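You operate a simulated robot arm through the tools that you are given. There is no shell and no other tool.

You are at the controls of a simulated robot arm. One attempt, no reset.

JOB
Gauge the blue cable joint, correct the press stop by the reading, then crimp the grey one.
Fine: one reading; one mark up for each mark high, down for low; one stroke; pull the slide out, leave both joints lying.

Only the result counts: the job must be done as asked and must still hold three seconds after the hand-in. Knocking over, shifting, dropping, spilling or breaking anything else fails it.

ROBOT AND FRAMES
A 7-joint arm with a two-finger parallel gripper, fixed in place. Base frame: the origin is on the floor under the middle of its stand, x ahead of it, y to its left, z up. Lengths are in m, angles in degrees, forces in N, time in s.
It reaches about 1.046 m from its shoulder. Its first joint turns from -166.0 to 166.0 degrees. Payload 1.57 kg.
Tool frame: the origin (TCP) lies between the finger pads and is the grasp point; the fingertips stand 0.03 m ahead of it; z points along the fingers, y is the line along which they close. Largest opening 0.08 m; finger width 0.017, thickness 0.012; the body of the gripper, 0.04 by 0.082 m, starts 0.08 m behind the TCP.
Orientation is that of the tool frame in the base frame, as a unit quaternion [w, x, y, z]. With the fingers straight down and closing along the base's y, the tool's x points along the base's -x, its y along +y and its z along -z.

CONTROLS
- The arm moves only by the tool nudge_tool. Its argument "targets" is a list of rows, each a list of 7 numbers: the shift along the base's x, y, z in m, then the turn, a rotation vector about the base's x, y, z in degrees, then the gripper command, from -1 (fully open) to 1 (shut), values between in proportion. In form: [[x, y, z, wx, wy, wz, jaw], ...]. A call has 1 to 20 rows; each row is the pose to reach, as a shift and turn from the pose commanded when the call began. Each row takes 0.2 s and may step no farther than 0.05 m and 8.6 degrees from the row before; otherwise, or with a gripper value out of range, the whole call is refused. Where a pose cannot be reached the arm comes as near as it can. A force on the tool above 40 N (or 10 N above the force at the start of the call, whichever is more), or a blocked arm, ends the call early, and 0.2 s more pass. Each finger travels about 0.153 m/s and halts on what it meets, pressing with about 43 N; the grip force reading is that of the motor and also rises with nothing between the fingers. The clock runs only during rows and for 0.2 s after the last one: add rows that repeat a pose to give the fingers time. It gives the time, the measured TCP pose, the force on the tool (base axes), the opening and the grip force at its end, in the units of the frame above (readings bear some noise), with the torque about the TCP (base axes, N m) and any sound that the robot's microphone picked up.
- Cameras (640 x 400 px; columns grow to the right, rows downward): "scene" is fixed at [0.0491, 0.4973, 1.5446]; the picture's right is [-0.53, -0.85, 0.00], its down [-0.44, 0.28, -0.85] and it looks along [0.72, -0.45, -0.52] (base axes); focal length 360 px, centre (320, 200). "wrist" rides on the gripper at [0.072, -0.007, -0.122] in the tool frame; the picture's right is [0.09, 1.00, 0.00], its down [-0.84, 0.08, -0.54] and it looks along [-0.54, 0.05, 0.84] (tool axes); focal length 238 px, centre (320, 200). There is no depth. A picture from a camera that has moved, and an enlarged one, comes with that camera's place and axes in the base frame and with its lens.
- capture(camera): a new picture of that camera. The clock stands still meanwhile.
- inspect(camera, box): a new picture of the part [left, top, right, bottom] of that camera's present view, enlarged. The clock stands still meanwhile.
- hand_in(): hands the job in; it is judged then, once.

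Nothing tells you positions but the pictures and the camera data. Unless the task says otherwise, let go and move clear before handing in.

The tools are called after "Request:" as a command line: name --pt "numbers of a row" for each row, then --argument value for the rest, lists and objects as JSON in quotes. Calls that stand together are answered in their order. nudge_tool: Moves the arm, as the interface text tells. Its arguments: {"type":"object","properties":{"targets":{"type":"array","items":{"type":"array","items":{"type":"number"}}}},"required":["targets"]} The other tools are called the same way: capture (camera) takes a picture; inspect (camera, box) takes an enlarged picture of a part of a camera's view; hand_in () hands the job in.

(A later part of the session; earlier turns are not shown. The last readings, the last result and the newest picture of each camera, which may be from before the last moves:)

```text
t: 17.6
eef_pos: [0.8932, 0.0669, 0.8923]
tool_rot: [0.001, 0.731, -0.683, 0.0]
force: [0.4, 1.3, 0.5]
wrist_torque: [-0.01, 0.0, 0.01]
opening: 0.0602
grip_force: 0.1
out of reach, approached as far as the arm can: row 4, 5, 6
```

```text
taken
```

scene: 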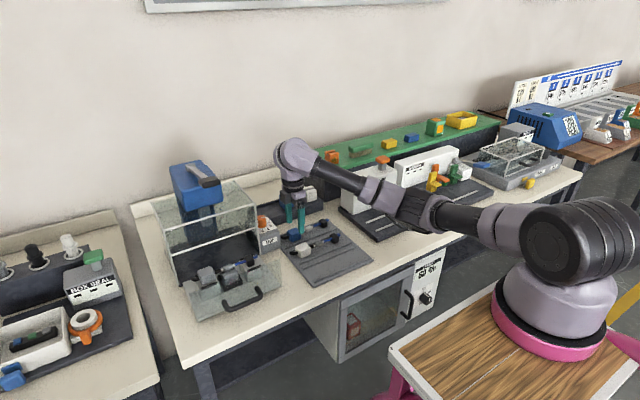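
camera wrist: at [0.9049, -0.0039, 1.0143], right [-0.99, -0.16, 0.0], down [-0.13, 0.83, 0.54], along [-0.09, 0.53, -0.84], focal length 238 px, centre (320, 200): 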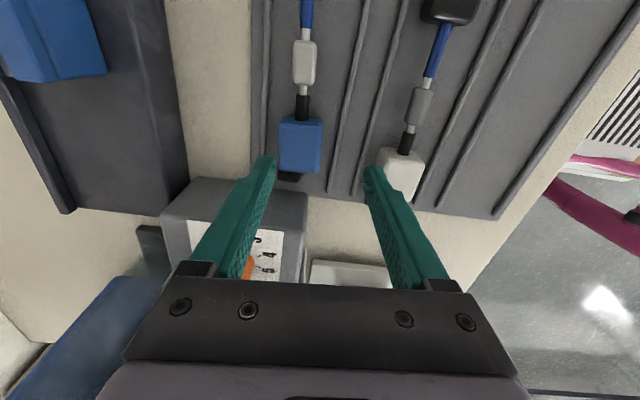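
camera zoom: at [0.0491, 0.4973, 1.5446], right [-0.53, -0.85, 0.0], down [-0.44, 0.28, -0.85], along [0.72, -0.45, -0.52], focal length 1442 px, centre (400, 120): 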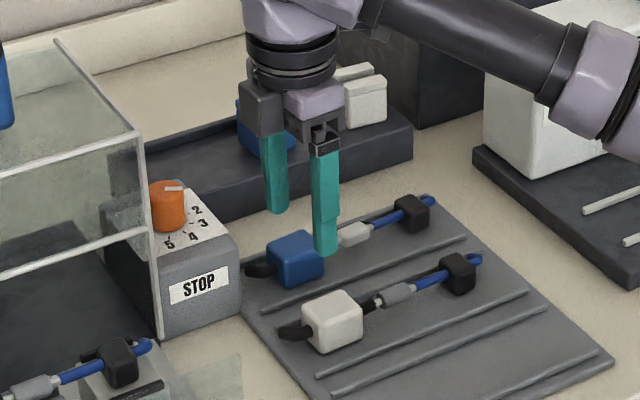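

The arm has swung its elbow low to the side and ran out of reach; this yaw direction is unfavourable. I'll back straight up and away, then turn back to yaw 0 and watch the elbow.

Request:
nudge_tool --pt "0 0 0.03 0 0 0 -0.5" --pt "0 0 0.07 0 0 0 -0.5" --pt "0 0 0.11 0 0 0 -0.5" --pt "0 0 0.15 0 0 0 -0.5" --pt "-0.03 0 0.18 0 0 -6 -0.5" --pt "-0.06 0 0.21 0 0 -14 -0.5" --pt "-0.09 0 0.24 0 0 -22 -0.5" --pt "-0.12 0 0.26 0 0 -30 -0.5" --pt "-0.15 0 0.28 0 0 -38 -0.5" --pt "-0.18 0 0.3 0 0 -46 -0.5" --pt "-0.21 0 0.32 0 0 -54 -0.5" --pt "-0.23 0 0.32 0 0 -62 -0.5" --pt "-0.25 0 0.32 0 0 -70 -0.5" --pt "-0.27 0 0.32 0 0 -78 -0.5" --pt "-0.29 0 0.32 0 0 -86 -0.5" --pt "-0.31 0 0.32 0 0 -94 -0.5" --pt "-0.31 0 0.32 0 0 -94 -0.5"

Request:
capture --camera "scene"

```text
t: 21.2
eef_pos: [0.583, 0.0654, 1.2115]
tool_rot: [-0.001, 0.0, 1.0, -0.001]
force: [0.1, 0.4, 0.3]
wrist_torque: [-0.03, 0.0, -0.02]
opening: 0.0598
grip_force: 0.1
```

```text
taken
```

scene: 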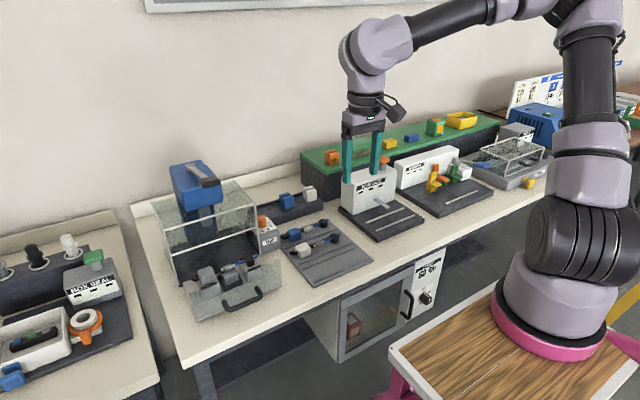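

The elbow is back up. Now I'll turn the other way (yaw -86, which also matches the joint's 4° slant) while moving above the blue head, and check the posture.

Request:
nudge_tool --pt "0.02 0 -0.01 0 0 -8 -0.5" --pt "0.04 0 -0.02 0 0 -16 -0.5" --pt "0.06 0 -0.03 0 0 -24 -0.5" --pt "0.08 0 -0.04 0 0 -32 -0.5" --pt "0.1 0 -0.05 0 0 -40 -0.5" --pt "0.13 0 -0.06 0 0 -48 -0.5" --pt "0.16 0 -0.08 0 0 -56 -0.5" --pt "0.19 0 -0.1 0 0 -64 -0.5" --pt "0.22 0 -0.12 0 0 -72 -0.5" --pt "0.25 0 -0.14 0 0 -80 -0.5" --pt "0.28 0 -0.16 0 0 -86 -0.5" --pt "0.31 -0.001 -0.19 0 0 -86 -0.5" --pt "0.326 -0.002 -0.21 0 0 -86 -0.5" --pt "0.326 -0.002 -0.21 0 0 -86 -0.5"

Request:
capture --camera "scene"

Request:
capture --camera "wrist"

```text
t: 24.2
eef_pos: [0.9092, 0.0655, 1.0018]
tool_rot: [0.0, 0.682, 0.731, 0.0]
force: [0.2, -0.3, -0.6]
wrist_torque: [0.0, 0.0, 0.0]
opening: 0.0597
grip_force: 0.0
```

```text
taken
```

scene: 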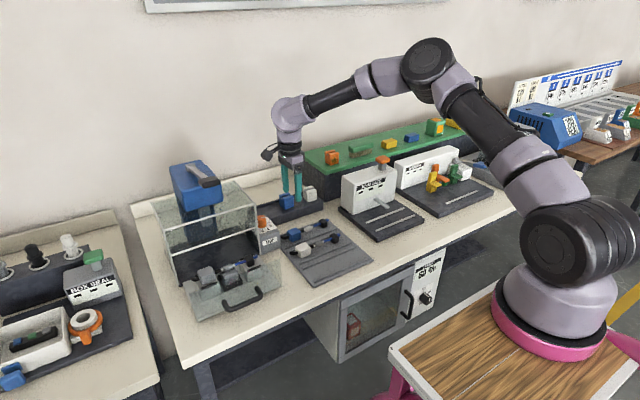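

```text
taken
camera wrist: at [0.8971, 0.1367, 1.1233], right [0.99, 0.16, 0.0], down [0.14, -0.83, 0.54], along [0.09, -0.54, -0.84], focal length 238 px, centre (320, 200)
```

wrist: 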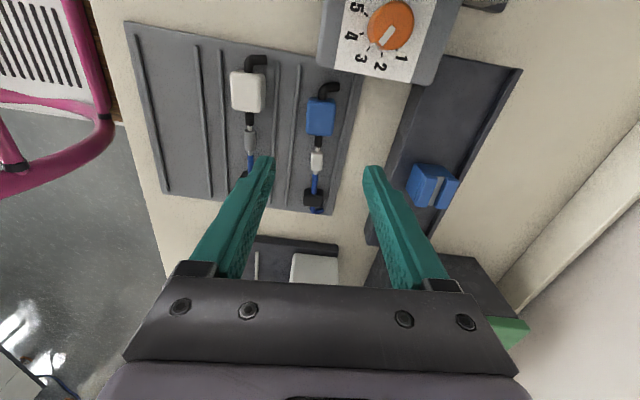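

The posture is good now (elbow up) and the gripper is centred over the blue head. I'll descend to grasp height.

Request:
nudge_tool --pt "0 -0.001 -0.04 0 0 0 -0.5" --pt "0 -0.001 -0.08 0 0 0 -0.5" --pt "0 -0.001 -0.11 0 0 0 -0.5" --pt "0 -0.001 -0.135 0 0 0 -0.5" --pt "0 -0.001 -0.15 0 0 0 -0.5" --pt "0 -0.001 -0.15 0 0 0 -0.5"

Request:
capture --camera "wrist"

Request:
inspect --camera "scene" --box '[240, 170, 360, 270]'

```text
t: 25.6
eef_pos: [0.9086, 0.0643, 0.8522]
tool_rot: [0.0, 0.682, 0.731, 0.0]
force: [0.0, -0.3, 0.1]
wrist_torque: [0.01, 0.05, -0.01]
opening: 0.0598
grip_force: 0.1
```

```text
taken
camera wrist: at [0.8975, 0.1355, 0.9742], right [0.99, 0.16, 0.0], down [0.14, -0.83, 0.54], along [0.09, -0.53, -0.84], focal length 238 px, centre (320, 200)
```

wrist: 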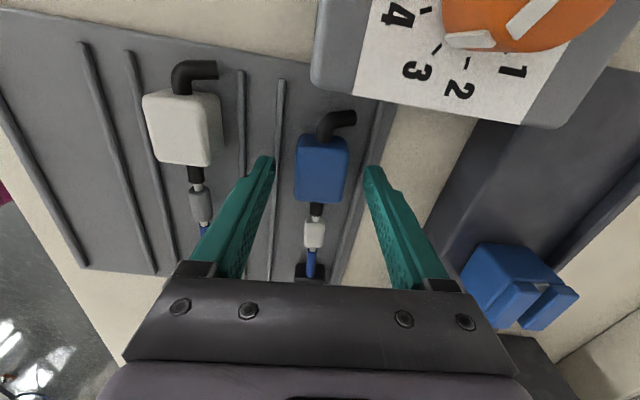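

```text
4.00 times, centred on (300, 220) of scene
camera zoom: at [0.0491, 0.4973, 1.5446], right [-0.53, -0.85, 0.0], down [-0.44, 0.28, -0.85], along [0.72, -0.45, -0.52], focal length 1442 px, centre (400, 120)
```

zoom: 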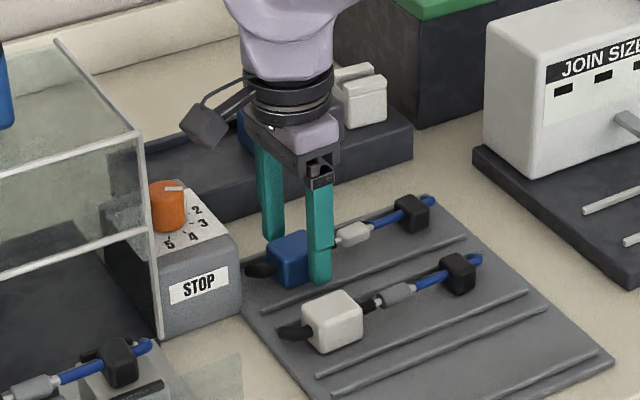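

The fingers straddle the blue head, well centred. I'll close and then lift slightly.

Request:
nudge_tool --pt "0 0 0 0 0 0 0.2" --pt "0 0 0 0 0 0 1" --pt "0 0 0 0 0 0 1" --pt "0 0 0 0 0 0 1"

Request:
capture --camera "wrist"

```text
t: 26.6
eef_pos: [0.9091, 0.0647, 0.853]
tool_rot: [0.001, 0.682, 0.732, -0.001]
force: [-0.4, -0.3, -0.3]
wrist_torque: [0.02, -0.02, 0.05]
opening: 0.0332
grip_force: 41.2
```

```text
taken
camera wrist: at [0.8974, 0.1355, 0.9742], right [0.99, 0.16, 0.0], down [0.14, -0.83, 0.54], along [0.09, -0.53, -0.84], focal length 238 px, centre (320, 200)
```

wrist: 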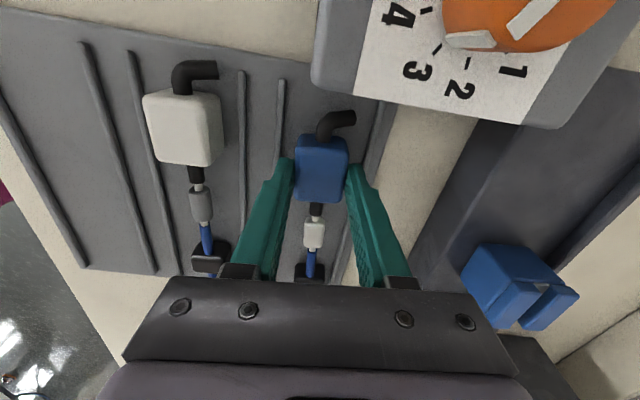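

The head is gripped (width 0.033). I'll lift a little and check that the joint comes up level.

Request:
nudge_tool --pt "0 0 0.01 0 0 0 1" --pt "0 0 0.025 0 0 0 1" --pt "0 0 0.04 0 0 0 1" --pt "0 0 0.04 0 0 0 1"

Request:
capture --camera "wrist"

Request:
inspect --camera "scene" --box '[240, 170, 360, 270]'

```text
t: 27.6
eef_pos: [0.9092, 0.0628, 0.8935]
tool_rot: [0.0, 0.682, 0.731, 0.0]
force: [-0.3, 0.7, -1.5]
wrist_torque: [0.03, 0.04, 0.0]
opening: 0.0334
grip_force: 41.2
```

```text
taken
camera wrist: at [0.8975, 0.1353, 1.0142], right [0.99, 0.16, 0.0], down [0.14, -0.83, 0.54], along [0.09, -0.53, -0.84], focal length 238 px, centre (320, 200)
```

wrist: 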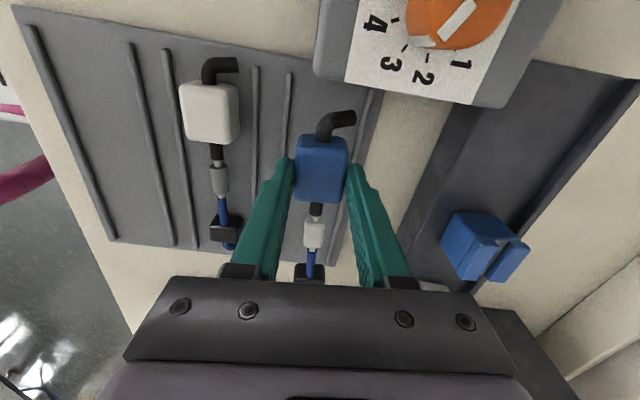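

```text
4.00 times, centred on (300, 220) of scene
camera zoom: at [0.0491, 0.4973, 1.5446], right [-0.53, -0.85, 0.0], down [-0.44, 0.28, -0.85], along [0.72, -0.45, -0.52], focal length 1442 px, centre (400, 120)
```

zoom: 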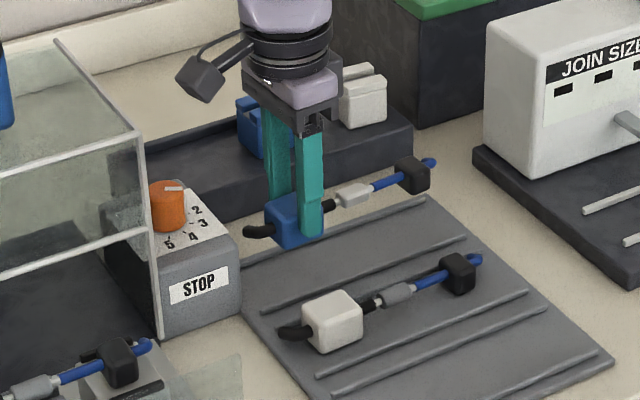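

The joint is lifted level and rigid. I'll raise it to z≈0.95, carry it over to above the gauge lane, and straighten the 4°.

Request:
nudge_tool --pt "0 0 0.03 0 0 0 1" --pt "0 0 0.0565 0 0 0 1" --pt "-0.014 -0.039 0.0565 0 0 -0.6 1" --pt "-0.028 -0.078 0.0565 0 0 -1.2 1" --pt "-0.042 -0.117 0.0565 0 0 -1.8 1" --pt "-0.056 -0.156 0.0565 0 0 -2.4 1" --pt "-0.07 -0.196 0.0565 0 0 -3 1" --pt "-0.084 -0.236 0.0565 0 0 -3.6 1" --pt "-0.096 -0.275 0.0565 0 0 -4 1" --pt "-0.096 -0.275 0.0565 0 0 -4 1"

Request:
capture --camera "wrist"

Request:
capture --camera "scene"

Request:
inspect --camera "scene" --box '[310, 140, 450, 245]'

```text
t: 29.8
eef_pos: [0.8135, -0.2118, 0.95]
tool_rot: [0.0, 0.707, 0.707, 0.0]
force: [0.8, 0.3, -0.2]
wrist_torque: [0.06, 0.02, -0.02]
opening: 0.0331
grip_force: 41.2
```

```text
taken
camera wrist: at [0.8068, -0.1394, 1.0715], right [1.0, 0.09, 0.0], down [0.08, -0.84, 0.54], along [0.05, -0.54, -0.84], focal length 238 px, centre (320, 200)
```

wrist: 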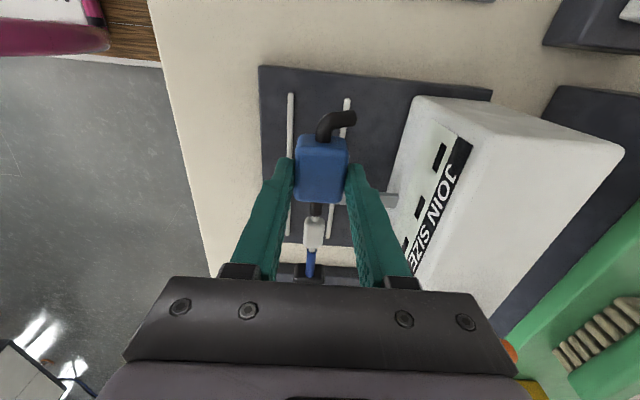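

```text
taken
```

scene: 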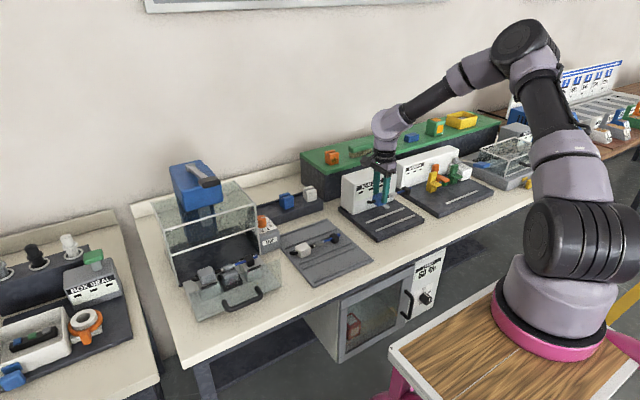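

```text
3.81 times, centred on (380, 192) of scene
camera zoom: at [0.0491, 0.4973, 1.5446], right [-0.53, -0.85, 0.0], down [-0.44, 0.28, -0.85], along [0.72, -0.45, -0.52], focal length 1374 px, centre (91, 229)
```

zoom: 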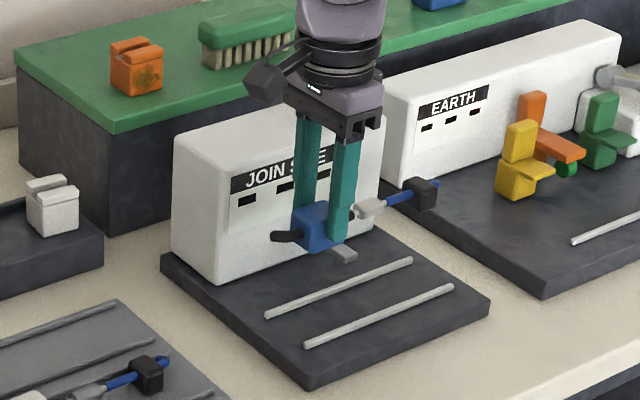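

The joint hangs above the lane. I'll zoom in on the wrist view to check the sleeve against the feeler and rails before lowering.

Request:
inspect --camera "wrist" --box '[255, 60, 415, 280]'

Request:
inspect --camera "wrist" --box '[285, 190, 365, 280]'

```text
1.82 times, centred on (335, 170) of wrist
camera zoom: at [0.8068, -0.1394, 1.0715], right [1.0, 0.09, 0.0], down [0.08, -0.84, 0.54], along [0.05, -0.54, -0.84], focal length 433 px, centre (293, 254)
```

zoom: 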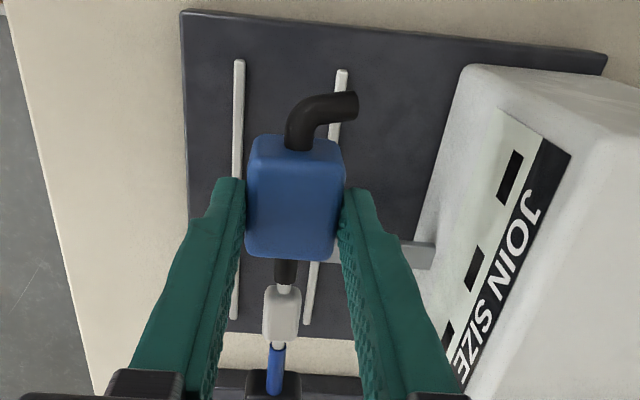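

```text
4.44 times, centred on (325, 235) of wrist
camera zoom: at [0.8068, -0.1394, 1.0715], right [1.0, 0.09, 0.0], down [0.08, -0.84, 0.54], along [0.05, -0.54, -0.84], focal length 1059 px, centre (298, 44)
```

zoom: 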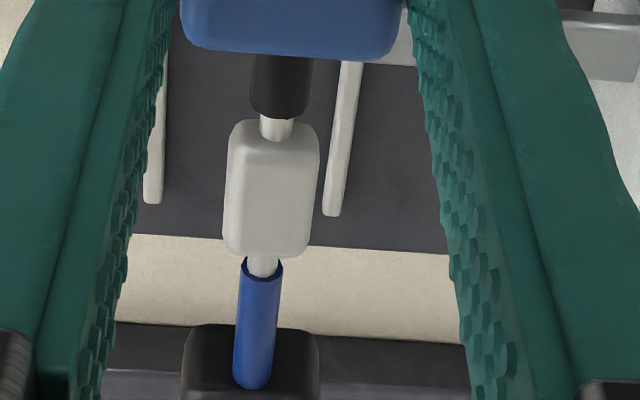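

The sleeve needs about 3–4 mm toward -y and 3 mm toward -x to be centred. I'll apply that and lower to just above the plate.

Request:
nudge_tool --pt "-0.003 -0.004 -0.02 0 0 0 1" --pt "-0.003 -0.004 -0.045 0 0 0 1" --pt "-0.003 -0.004 -0.065 0 0 0 1" --pt "-0.003 -0.004 -0.077 0 0 0 1" --pt "-0.003 -0.004 -0.077 0 0 0 1"

Request:
capture --camera "wrist"

Request:
inspect --camera "scene" --box '[330, 160, 430, 245]'

Request:
inspect --camera "wrist" --box '[255, 60, 415, 280]'

```text
t: 31.0
eef_pos: [0.8093, -0.2155, 0.8717]
tool_rot: [0.0, 0.707, 0.707, 0.0]
force: [0.4, -0.2, -0.1]
wrist_torque: [0.03, -0.05, -0.01]
opening: 0.0329
grip_force: 41.2
```

```text
taken
camera wrist: at [0.8038, -0.1431, 0.9935], right [1.0, 0.09, 0.0], down [0.08, -0.84, 0.54], along [0.05, -0.54, -0.84], focal length 238 px, centre (320, 200)
```

wrist: 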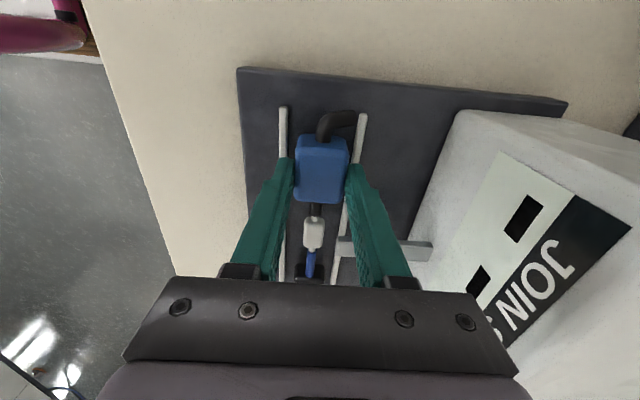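

```text
4.71 times, centred on (380, 202) of scene
camera zoom: at [0.0491, 0.4973, 1.5446], right [-0.53, -0.85, 0.0], down [-0.44, 0.28, -0.85], along [0.72, -0.45, -0.52], focal length 1697 px, centre (38, 188)
```

zoom: 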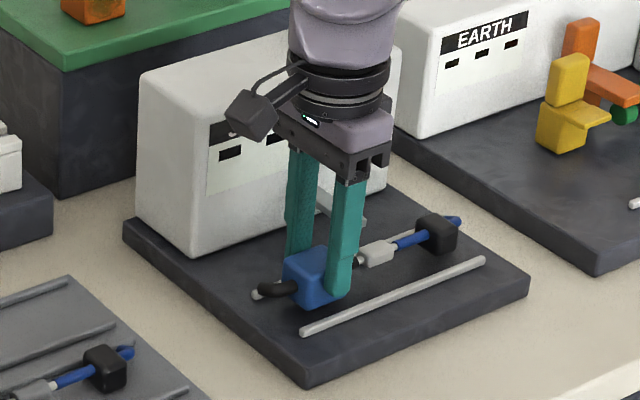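

```text
1.82 times, centred on (335, 170) of wrist
camera zoom: at [0.8038, -0.1431, 0.9935], right [1.0, 0.09, 0.0], down [0.08, -0.84, 0.54], along [0.05, -0.54, -0.84], focal length 433 px, centre (293, 254)
```

zoom: 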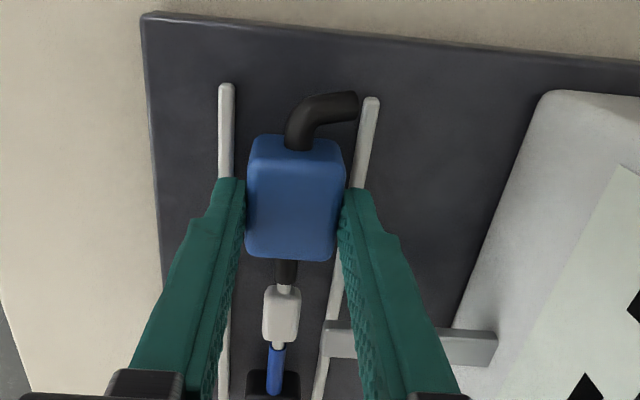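

The sleeve (y≈-0.270) lines up with the feeler (y≈-0.272) and sits mid-lane. Lowering the last bit gently, watching the force.

Request:
nudge_tool --pt "0 0 -0.004 0 0 0 1" --pt "0 0 -0.008 0 0 0 1" --pt "0 0 -0.011 0 0 0 1" --pt "0 0 -0.011 0 0 0 1"

Request:
inspect --camera "scene" --box '[350, 190, 420, 240]'

```text
t: 32.0
eef_pos: [0.812, -0.2165, 0.864]
tool_rot: [0.002, 0.707, 0.707, 0.002]
force: [-0.5, -0.6, 10.7]
wrist_torque: [0.04, 0.13, -0.02]
opening: 0.0332
grip_force: 41.5
stopped in row 4: the force on the tool passed its limit at 41 N (the readings are from after the stop); the commanded pose is now the measured one
```

```text
8.00 times, centred on (385, 215) of scene
camera zoom: at [0.0491, 0.4973, 1.5446], right [-0.53, -0.85, 0.0], down [-0.44, 0.28, -0.85], along [0.72, -0.45, -0.52], focal length 2884 px, centre (-200, 80)
```

zoom: 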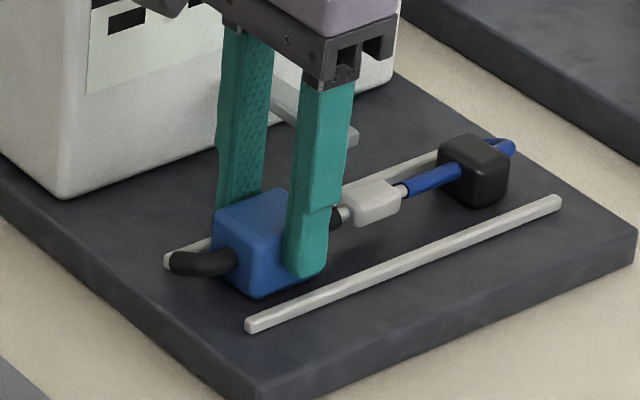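

The joint has touched down in the lane. I'll relieve the pressure slightly, open, and back off upward.

Request:
nudge_tool --pt "0 0 0.0005 0 0 0 1" --pt "0 0 0.0005 0 0 0 -0.1" --pt "0 0 0.0005 0 0 0 -0.4" --pt "0 0 0.0005 0 0 0 -0.4"

Request:
inspect --camera "scene" --box '[350, 190, 420, 240]'

Request:
inspect --camera "wrist" --box '[255, 60, 415, 280]'

```text
t: 33.0
eef_pos: [0.8121, -0.2151, 0.8643]
tool_rot: [0.001, 0.707, 0.707, 0.001]
force: [0.1, 0.1, -1.0]
wrist_torque: [-0.02, -0.01, -0.01]
opening: 0.0563
grip_force: 0.0
```

```text
8.00 times, centred on (385, 215) of scene
camera zoom: at [0.0491, 0.4973, 1.5446], right [-0.53, -0.85, 0.0], down [-0.44, 0.28, -0.85], along [0.72, -0.45, -0.52], focal length 2884 px, centre (-200, 80)
```

zoom: 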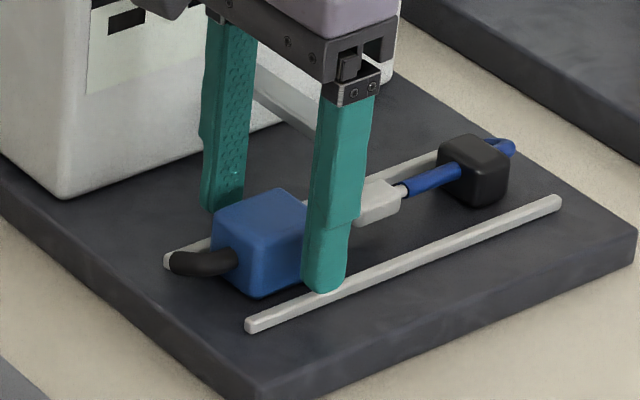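

```text
1.82 times, centred on (335, 170) of wrist
camera zoom: at [0.8046, -0.1429, 0.9852], right [1.0, 0.09, 0.0], down [0.08, -0.84, 0.54], along [0.05, -0.54, -0.84], focal length 433 px, centre (293, 254)
```

zoom: 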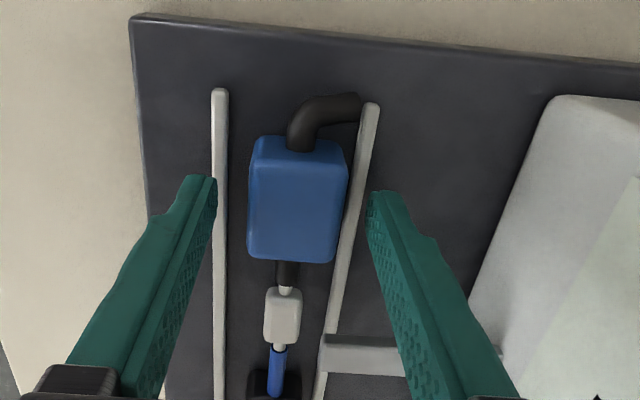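

The blue joint rests between the rails with the sleeve at the feeler. I'll raise the gripper clear and recheck its position before taking the single reading.

Request:
nudge_tool --pt "0 0 0.02 0 0 0 -0.4" --pt "0 0 0.05 0 0 0 -0.4" --pt "0 0.01 0.09 0 0 0 -0.4" --pt "0 0.02 0.13 0 0 0 -0.4" --pt "0 0.03 0.17 0 0 0 -0.6" --pt "0 0.03 0.2 0 0 0 -1" --pt "0 0.03 0.2 0 0 0 -1"

Request:
capture --camera "wrist"

Request:
inspect --camera "wrist" --box '[240, 80, 400, 260]'

Request:
inspect --camera "scene" --box '[330, 150, 430, 245]'

```text
t: 34.6
eef_pos: [0.8125, -0.1864, 1.0645]
tool_rot: [0.0, 0.707, 0.707, 0.001]
force: [1.2, 0.9, -0.4]
wrist_torque: [0.03, -0.02, -0.03]
opening: 0.08
grip_force: 0.1
```

```text
taken
camera wrist: at [0.8044, -0.113, 1.1856], right [1.0, 0.09, 0.0], down [0.08, -0.84, 0.54], along [0.05, -0.54, -0.84], focal length 238 px, centre (320, 200)
```

wrist: 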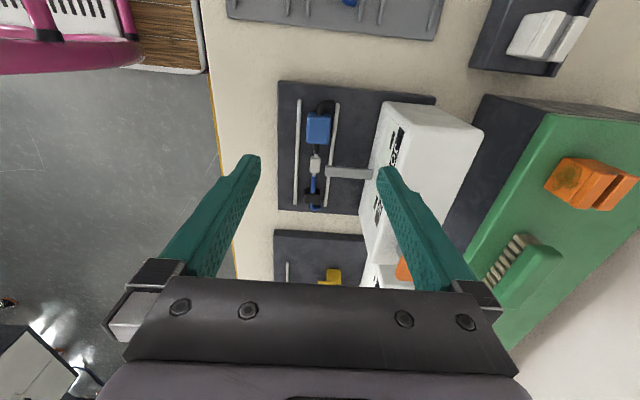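

```text
2.22 times, centred on (320, 170) of wrist
camera zoom: at [0.8044, -0.113, 1.1856], right [1.0, 0.09, 0.0], down [0.08, -0.84, 0.54], along [0.05, -0.54, -0.84], focal length 530 px, centre (320, 267)
```

zoom: 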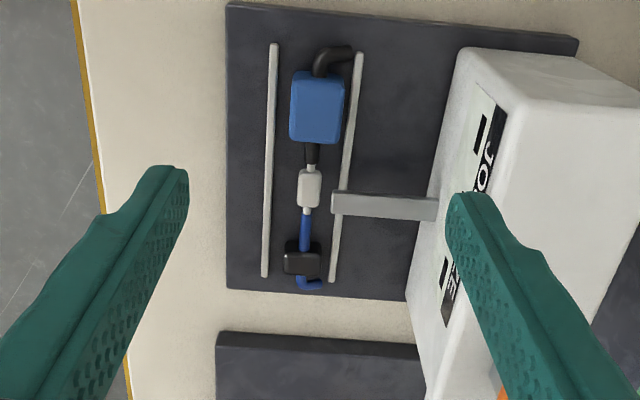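

```text
4.21 times, centred on (380, 198) of scene
camera zoom: at [0.0491, 0.4973, 1.5446], right [-0.53, -0.85, 0.0], down [-0.44, 0.28, -0.85], along [0.72, -0.45, -0.52], focal length 1518 px, centre (67, 210)
```

zoom: 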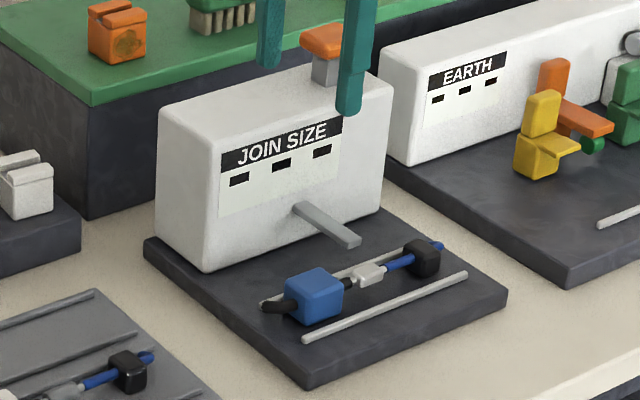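

The joint's sleeve is aligned with the feeler and it sits properly between the rails. Next I'll close the gripper and move above the orange button.

Request:
nudge_tool --pt "0.02 -0.02 0.01 0 0 0 0" --pt "0.045 -0.045 0.02 0 0 0 1" --pt "0.07 -0.07 0.025 0 0 0 1" --pt "0.095 -0.095 0.025 0 0 0 1" --pt "0.115 -0.12 0.025 0 0 0 1" --pt "0.1275 -0.14 0.025 0 0 0 1" --pt "0.1275 -0.14 0.025 0 0 0 1"

Request:
capture --camera "wrist"

Request:
inspect --camera "scene" --box '[330, 130, 450, 245]'

Request:
capture --camera "scene"

```text
t: 36.2
eef_pos: [0.9386, -0.325, 1.088]
tool_rot: [0.002, 0.706, 0.708, 0.001]
force: [0.2, -0.3, 0.4]
wrist_torque: [-0.03, 0.04, 0.01]
opening: 0.0
grip_force: 21.3
```

```text
taken
camera wrist: at [0.9318, -0.2528, 1.2104], right [1.0, 0.09, 0.0], down [0.08, -0.84, 0.54], along [0.05, -0.54, -0.84], focal length 238 px, centre (320, 200)
```

wrist: 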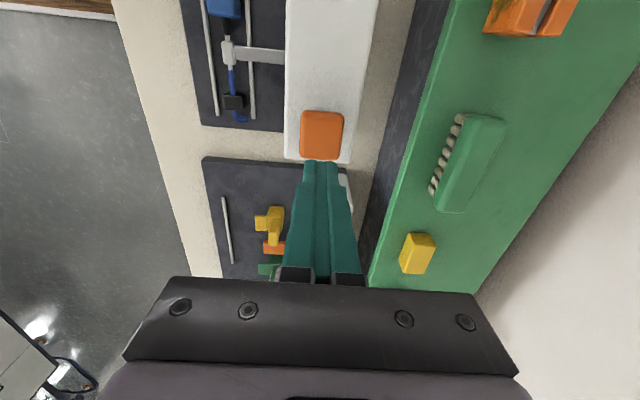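

```text
3.48 times, centred on (390, 188) of scene
camera zoom: at [0.0491, 0.4973, 1.5446], right [-0.53, -0.85, 0.0], down [-0.44, 0.28, -0.85], along [0.72, -0.45, -0.52], focal length 1254 px, centre (76, 244)
```

zoom: 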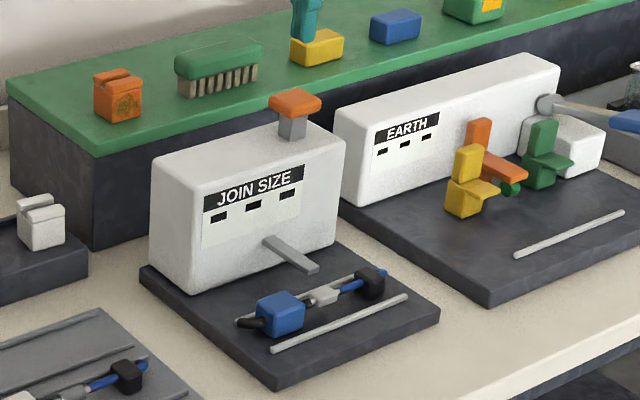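

```text
taken
```

scene: 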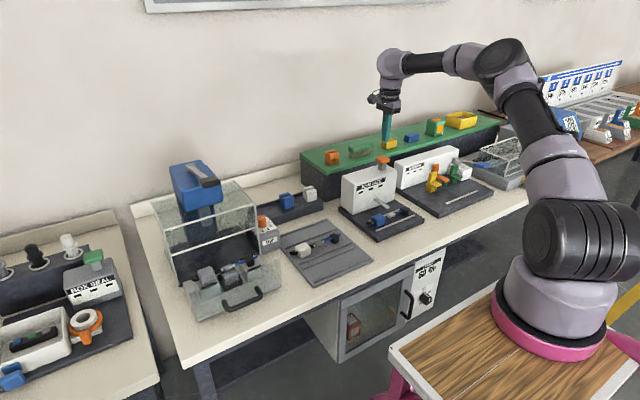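

The closed fingers are directly above the button (≈(0.939, -0.325), top z≈0.985). I'll lower to just above it, then press in small steps.

Request:
nudge_tool --pt "0.001 0 -0.025 0 0 0 1" --pt "0.001 0 -0.05 0 0 0 1" --pt "0.001 0 -0.058 0 0 0 1" --pt "0.001 0 -0.062 0 0 0 1" --pt "0.001 0 -0.065 0 0 0 1" --pt "0.001 0 -0.065 0 0 0 1"

Request:
inspect --camera "scene" --box '[330, 130, 450, 245]'

```text
t: 37.6
eef_pos: [0.9405, -0.3255, 1.0237]
tool_rot: [0.001, 0.708, 0.706, 0.002]
force: [-0.8, 0.1, 2.9]
wrist_torque: [-0.01, 0.04, -0.02]
opening: 0.0003
grip_force: 21.2
```

```text
3.48 times, centred on (390, 188) of scene
camera zoom: at [0.0491, 0.4973, 1.5446], right [-0.53, -0.85, 0.0], down [-0.44, 0.28, -0.85], along [0.72, -0.45, -0.52], focal length 1254 px, centre (76, 244)
```

zoom: 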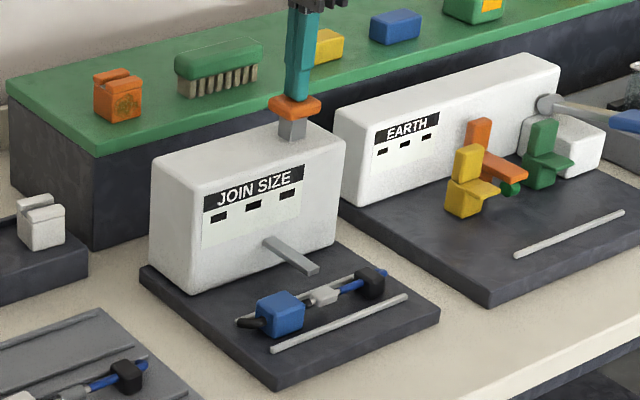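

The fingertips are touching the button (2.9 N). Now pressing further in small steps until it triggers.

Request:
nudge_tool --pt "0 0 -0.003 0 0 0 1" --pt "0 0 -0.006 0 0 0 1" --pt "0 0 -0.006 0 0 0 1"

Request:
inspect --camera "scene" --box '[340, 160, 410, 245]'

```text
t: 38.4
eef_pos: [0.9396, -0.3246, 1.0167]
tool_rot: [0.001, 0.706, 0.708, 0.001]
force: [-1.2, 2.5, 4.9]
wrist_torque: [0.1, 0.06, -0.01]
opening: 0.0
grip_force: 21.5
```

```text
4.71 times, centred on (375, 202) of scene
camera zoom: at [0.0491, 0.4973, 1.5446], right [-0.53, -0.85, 0.0], down [-0.44, 0.28, -0.85], along [0.72, -0.45, -0.52], focal length 1697 px, centre (61, 188)
```

zoom: 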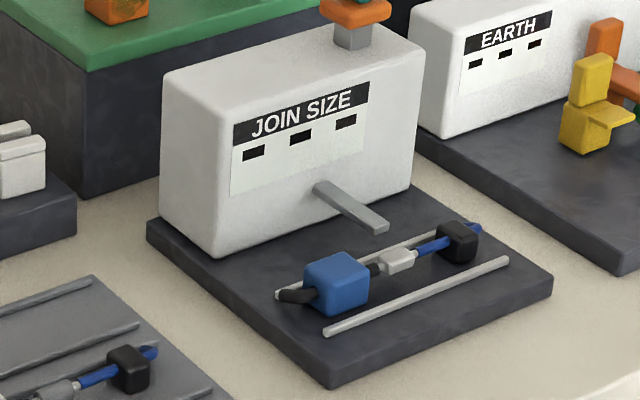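

The button is going down on a light spring (4.9 N), not triggered yet. I'll press further.

Request:
nudge_tool --pt "0 0 -0.003 0 0 0 1" --pt "0 0 -0.006 0 0 0 1" --pt "0 0 -0.009 0 0 0 1" --pt "0 0 -0.009 0 0 0 1"

Request:
inspect --camera "scene" --box '[340, 160, 410, 245]'

```text
t: 39.4
eef_pos: [0.9412, -0.3246, 1.008]
tool_rot: [0.001, 0.708, 0.707, 0.001]
force: [0.0, 3.1, 4.9]
wrist_torque: [0.13, 0.05, -0.02]
opening: 0.0
grip_force: 21.2
```

```text
4.71 times, centred on (375, 202) of scene
camera zoom: at [0.0491, 0.4973, 1.5446], right [-0.53, -0.85, 0.0], down [-0.44, 0.28, -0.85], along [0.72, -0.45, -0.52], focal length 1697 px, centre (61, 188)
```

zoom: 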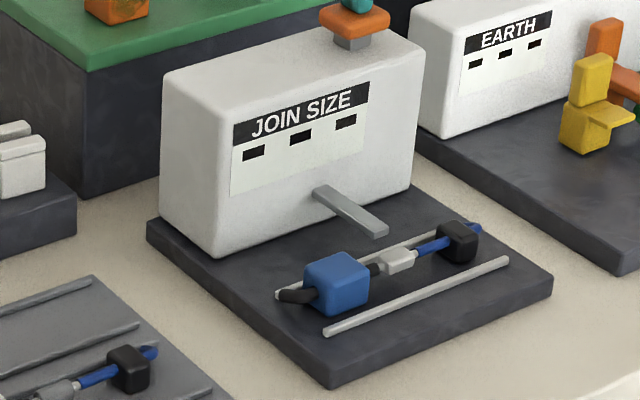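

The feeler comes down as the button is pressed. Before triggering, I'll look closely at the feeler against the sleeve.

Request:
inspect --camera "scene" --box '[365, 195, 415, 230]'

Request:
capture --camera "wrist"

Request:
inspect --camera "wrist" --box '[150, 0, 300, 130]'

```text
11.43 times, centred on (390, 212) of scene
camera zoom: at [0.0491, 0.4973, 1.5446], right [-0.53, -0.85, 0.0], down [-0.44, 0.28, -0.85], along [0.72, -0.45, -0.52], focal length 4120 px, centre (-480, 57)
```

zoom: 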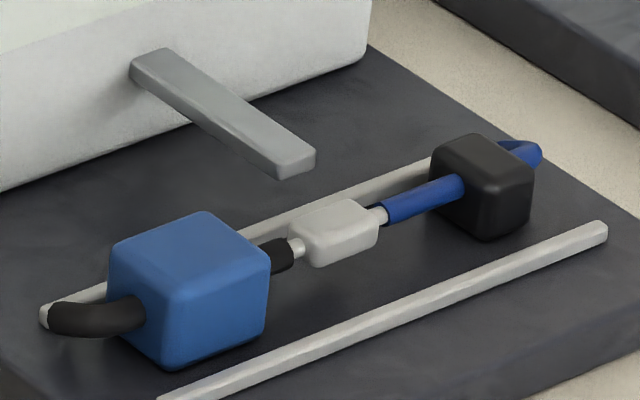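

```text
taken
camera wrist: at [0.9331, -0.2528, 1.1307], right [1.0, 0.09, 0.0], down [0.08, -0.84, 0.54], along [0.05, -0.54, -0.84], focal length 238 px, centre (320, 200)
```

wrist: 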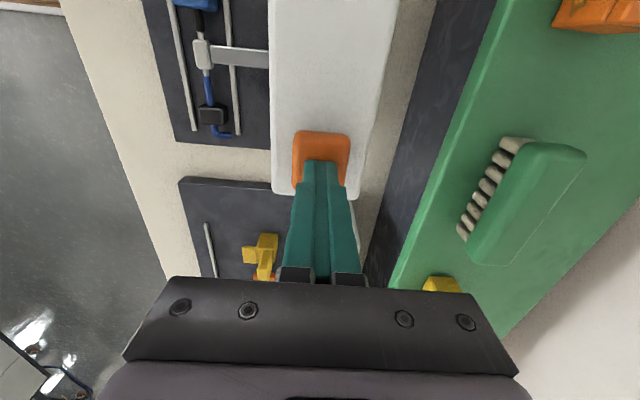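

```text
3.08 times, centred on (225, 65) of wrist
camera zoom: at [0.9331, -0.2528, 1.1307], right [1.0, 0.09, 0.0], down [0.08, -0.84, 0.54], along [0.05, -0.54, -0.84], focal length 733 px, centre (612, 615)
```

zoom: 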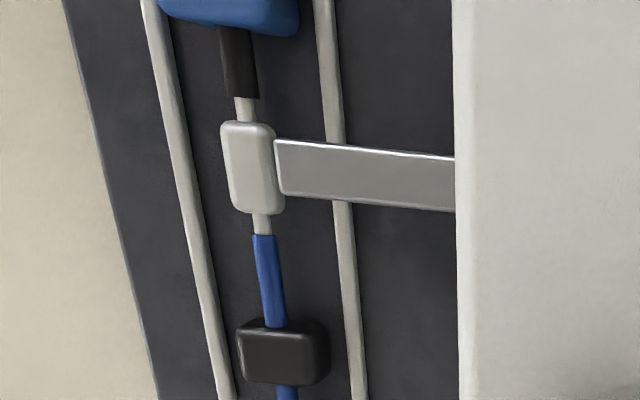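

The feeler just drops beside the sleeve as the button goes down, so the lane position is the intended one. I'll continue pressing until it triggers.

Request:
nudge_tool --pt "0 0 -0.002 0 0 0 1" --pt "0 0 -0.004 0 0 0 1" --pt "0 0 -0.004 0 0 0 1"

Request:
inspect --camera "scene" --box '[340, 160, 410, 245]'

```text
t: 40.2
eef_pos: [0.94, -0.3246, 1.0036]
tool_rot: [0.002, 0.707, 0.707, 0.001]
force: [2.2, 4.3, 7.9]
wrist_torque: [0.15, -0.01, -0.02]
opening: 0.0
grip_force: 20.7
```

```text
4.71 times, centred on (375, 202) of scene
camera zoom: at [0.0491, 0.4973, 1.5446], right [-0.53, -0.85, 0.0], down [-0.44, 0.28, -0.85], along [0.72, -0.45, -0.52], focal length 1697 px, centre (61, 188)
```

zoom: 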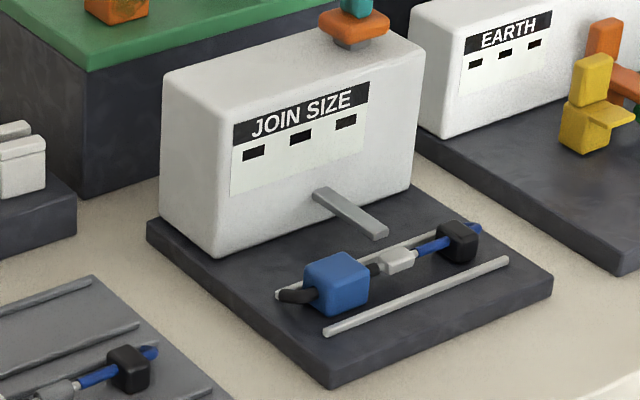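

Still no trigger; a little stem remains. Pressing a few millimetres more.

Request:
nudge_tool --pt "0 0 -0.002 0 0 0 1" --pt "0 0 -0.004 0 0 0 1" --pt "0 0 -0.006 0 0 0 1" --pt "0 0 -0.006 0 0 0 1"

Request:
inspect --camera "scene" --box '[340, 160, 410, 245]'

```text
t: 41.2
eef_pos: [0.9393, -0.3254, 1.0]
tool_rot: [0.001, 0.707, 0.707, 0.001]
force: [5.3, 2.5, 8.4]
wrist_torque: [0.09, -0.1, -0.06]
opening: 0.0
grip_force: 21.1
heard: click
```

```text
4.71 times, centred on (375, 202) of scene
camera zoom: at [0.0491, 0.4973, 1.5446], right [-0.53, -0.85, 0.0], down [-0.44, 0.28, -0.85], along [0.72, -0.45, -0.52], focal length 1697 px, centre (61, 188)
```

zoom: 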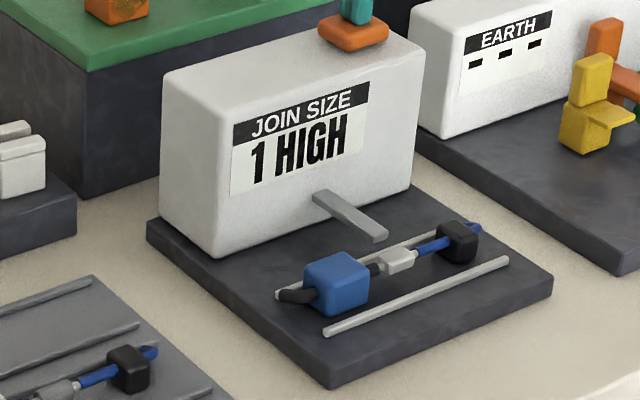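

It clicked and the display shows "1 HIGH". I'll zoom to confirm, then release the button straight up.

Request:
inspect --camera "scene" --box '[360, 175, 390, 195]'

Request:
nudge_tool --pt "0 0 0.02 0 0 0 1" --pt "0 0 0.05 0 0 0 1" --pt "0 0 0.09 0 0 0 1" --pt "0 0 0.12 0 0 0 1" --pt "0 0 0.12 0 0 0 1"

Request:
inspect --camera "scene" --box '[330, 150, 430, 245]'

```text
16.00 times, centred on (375, 185) of scene
camera zoom: at [0.0491, 0.4973, 1.5446], right [-0.53, -0.85, 0.0], down [-0.44, 0.28, -0.85], along [0.72, -0.45, -0.52], focal length 5769 px, centre (-560, 440)
```

zoom: 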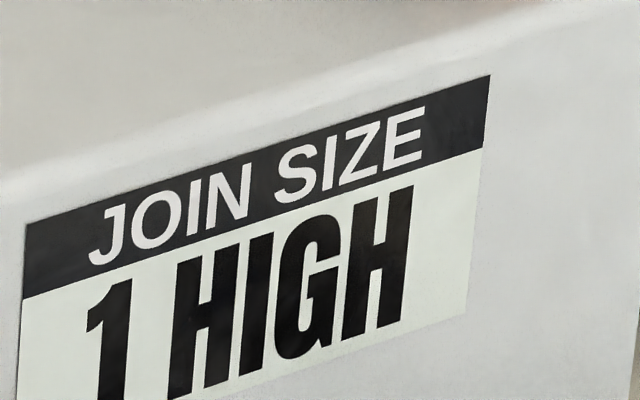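

```text
t: 42.4
eef_pos: [0.9386, -0.3258, 1.1181]
tool_rot: [0.0, 0.707, 0.707, 0.001]
force: [1.0, -0.1, 0.8]
wrist_torque: [0.0, 0.01, -0.04]
opening: 0.0002
grip_force: 21.2
```

```text
4.21 times, centred on (380, 198) of scene
camera zoom: at [0.0491, 0.4973, 1.5446], right [-0.53, -0.85, 0.0], down [-0.44, 0.28, -0.85], along [0.72, -0.45, -0.52], focal length 1518 px, centre (67, 210)
```

zoom: 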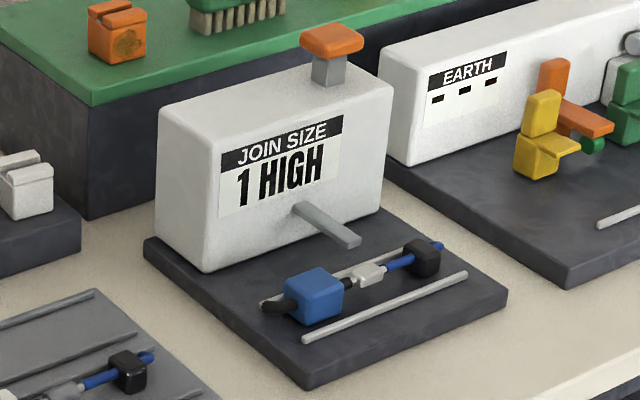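

The reading is "1 HIGH", so the stop goes from 3 up to 4 (one mark clockwise, about 38°). I'll leave the gauge and turn back to yaw 0 over the middle of the bench with the elbow up.

Request:
nudge_tool --pt "-0.01 0.01 0.03 0 0 6 1" --pt "-0.03 0.03 0.06 0 0 14 1" --pt "-0.055 0.06 0.08 0 0 22 1" --pt "-0.08 0.095 0.09 0 0 30 1" --pt "-0.105 0.13 0.09 0 0 38 1" --pt "-0.13 0.165 0.09 0 0 46 1" --pt "-0.155 0.2 0.09 0 0 54 1" --pt "-0.18 0.235 0.09 0 0 62 0" --pt "-0.2 0.27 0.09 0 0 70 -1" --pt "-0.22 0.305 0.09 0 0 78 -1" --pt "-0.24 0.34 0.09 0 0 86 -1" --pt "-0.25 0.36 0.09 0 0 90 -1" --pt "-0.25 0.36 0.09 0 0 90 -1"

Request:
capture --camera "scene"

```text
t: 45.2
eef_pos: [0.6891, 0.0345, 1.2082]
tool_rot: [0.0, -0.001, 1.0, 0.002]
force: [-0.1, 0.9, -0.2]
wrist_torque: [-0.02, -0.02, 0.05]
opening: 0.0796
grip_force: 0.1
```

```text
taken
```

scene: 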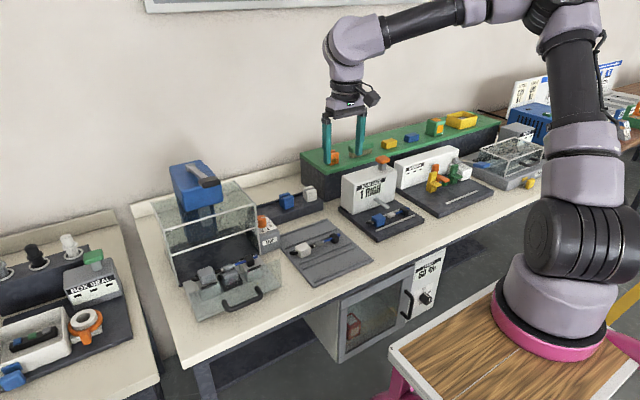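

Posture is good. Now I'll turn to about +95° while moving toward the point above the knob, and check whether the elbow stays up.

Request:
nudge_tool --pt "0.02 0.01 -0.005 0 0 7.9 -0.5" --pt "0.04 0.02 -0.01 0 0 15.8 -0.5" --pt "0.06 0.03 -0.015 0 0 23.7 -0.5" --pt "0.08 0.04 -0.02 0 0 31.6 -0.5" --pt "0.1 0.05 -0.025 0 0 39.5 -0.5" --pt "0.12 0.06 -0.03 0 0 47.4 -0.5" --pt "0.14 0.07 -0.035 0 0 55.3 -0.5" --pt "0.16 0.08 -0.04 0 0 63.2 -0.5" --pt "0.18 0.09 -0.045 0 0 71.1 -0.5" --pt "0.2 0.1 -0.05 0 0 79 -0.5" --pt "0.22 0.11 -0.055 0 0 87 -0.5" --pt "0.245 0.12 -0.06 0 0 95 -0.5" --pt "0.262 0.124 -0.07 0 0 95 -0.5" --pt "0.262 0.124 -0.07 0 0 95 -0.5"

Request:
capture --camera "scene"

Request:
capture --camera "wrist"

```text
t: 48.2
eef_pos: [0.9525, 0.1573, 1.1391]
tool_rot: [0.0, 0.737, -0.676, -0.001]
force: [0.1, 0.3, -0.1]
wrist_torque: [-0.03, 0.02, -0.01]
opening: 0.0603
grip_force: 0.2
```

```text
taken
```

scene: 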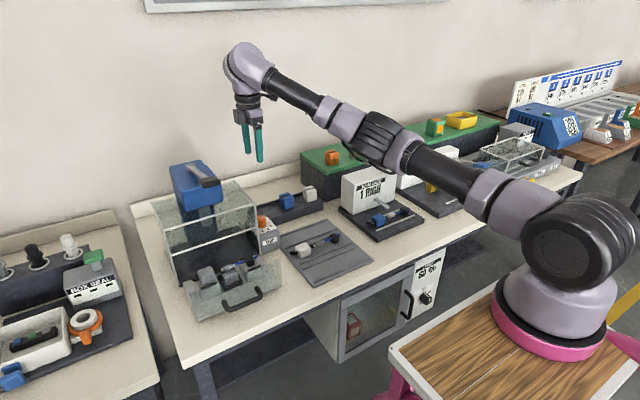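

```text
taken
camera wrist: at [0.9662, 0.088, 1.2599], right [-0.98, -0.18, 0.0], down [-0.15, 0.83, 0.54], along [-0.1, 0.53, -0.84], focal length 238 px, centre (320, 200)
```

wrist: 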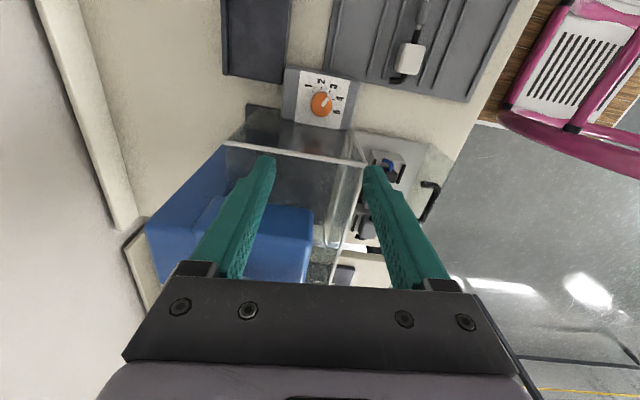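

With +95° the elbow swings low again. A better plan is to turn the knob at a smaller yaw (from +66° to +28°) with the gripper leaning back toward the robot and away from the guard. I'll first go back to yaw 0 and the elbow-up posture.

Request:
nudge_tool --pt "-0.02 -0.01 0.01 0 0 -8 -0.5" --pt "-0.04 -0.02 0.02 0 0 -16 -0.5" --pt "-0.06 -0.03 0.03 0 0 -24 -0.5" --pt "-0.08 -0.04 0.04 0 0 -32 -0.5" --pt "-0.1 -0.05 0.05 0 0 -40 -0.5" --pt "-0.12 -0.06 0.06 0 0 -48 -0.5" --pt "-0.14 -0.07 0.06 0 0 -56 -0.5" --pt "-0.16 -0.08 0.06 0 0 -64 -0.5" --pt "-0.18 -0.09 0.06 0 0 -72 -0.5" --pt "-0.2 -0.1 0.06 0 0 -80 -0.5" --pt "-0.22 -0.11 0.06 0 0 -88 -0.5" --pt "-0.23 -0.11 0.06 0 0 -95 -0.5" --pt "-0.23 -0.11 0.06 0 0 -95 -0.5"

Request:
capture --camera "scene"

```text
t: 51.0
eef_pos: [0.7218, 0.0488, 1.1975]
tool_rot: [0.0, 0.001, 1.0, 0.002]
force: [0.7, -0.4, -0.2]
wrist_torque: [0.0, 0.01, -0.03]
opening: 0.06
grip_force: 0.0
```

```text
taken
```

scene: 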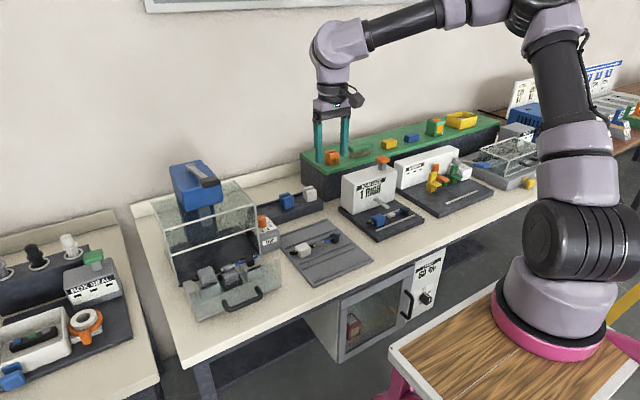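

Now turning to +66° while moving to a point in front of and above the knob, checking the posture.

Request:
nudge_tool --pt "0.02 0.005 -0.01 0 0 7.33 -0.5" --pt "0.04 0.01 -0.02 0 0 14.67 -0.5" --pt "0.06 0.015 -0.03 0 0 22 -0.5" --pt "0.08 0.02 -0.045 0 0 29.33 -0.5" --pt "0.1 0.025 -0.06 0 0 36.67 -0.5" --pt "0.12 0.03 -0.075 0 0 44 -0.5" --pt "0.14 0.035 -0.09 0 0 51.33 -0.5" --pt "0.16 0.04 -0.105 0 0 58.67 -0.5" --pt "0.175 0.045 -0.12 0 0 66 -0.5" --pt "0.185 0.05 -0.13 0 0 66 -0.5" --pt "0.185 0.05 -0.13 0 0 66 -0.5"

Request:
capture --camera "scene"

```text
t: 53.4
eef_pos: [0.9066, 0.0973, 1.0686]
tool_rot: [-0.001, -0.546, 0.838, 0.002]
force: [-1.1, 0.7, 0.4]
wrist_torque: [-0.03, -0.01, 0.02]
opening: 0.0602
grip_force: 0.0
```

```text
taken
```

scene: 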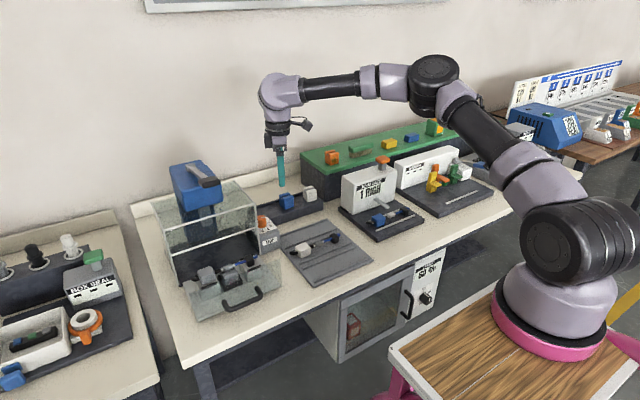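

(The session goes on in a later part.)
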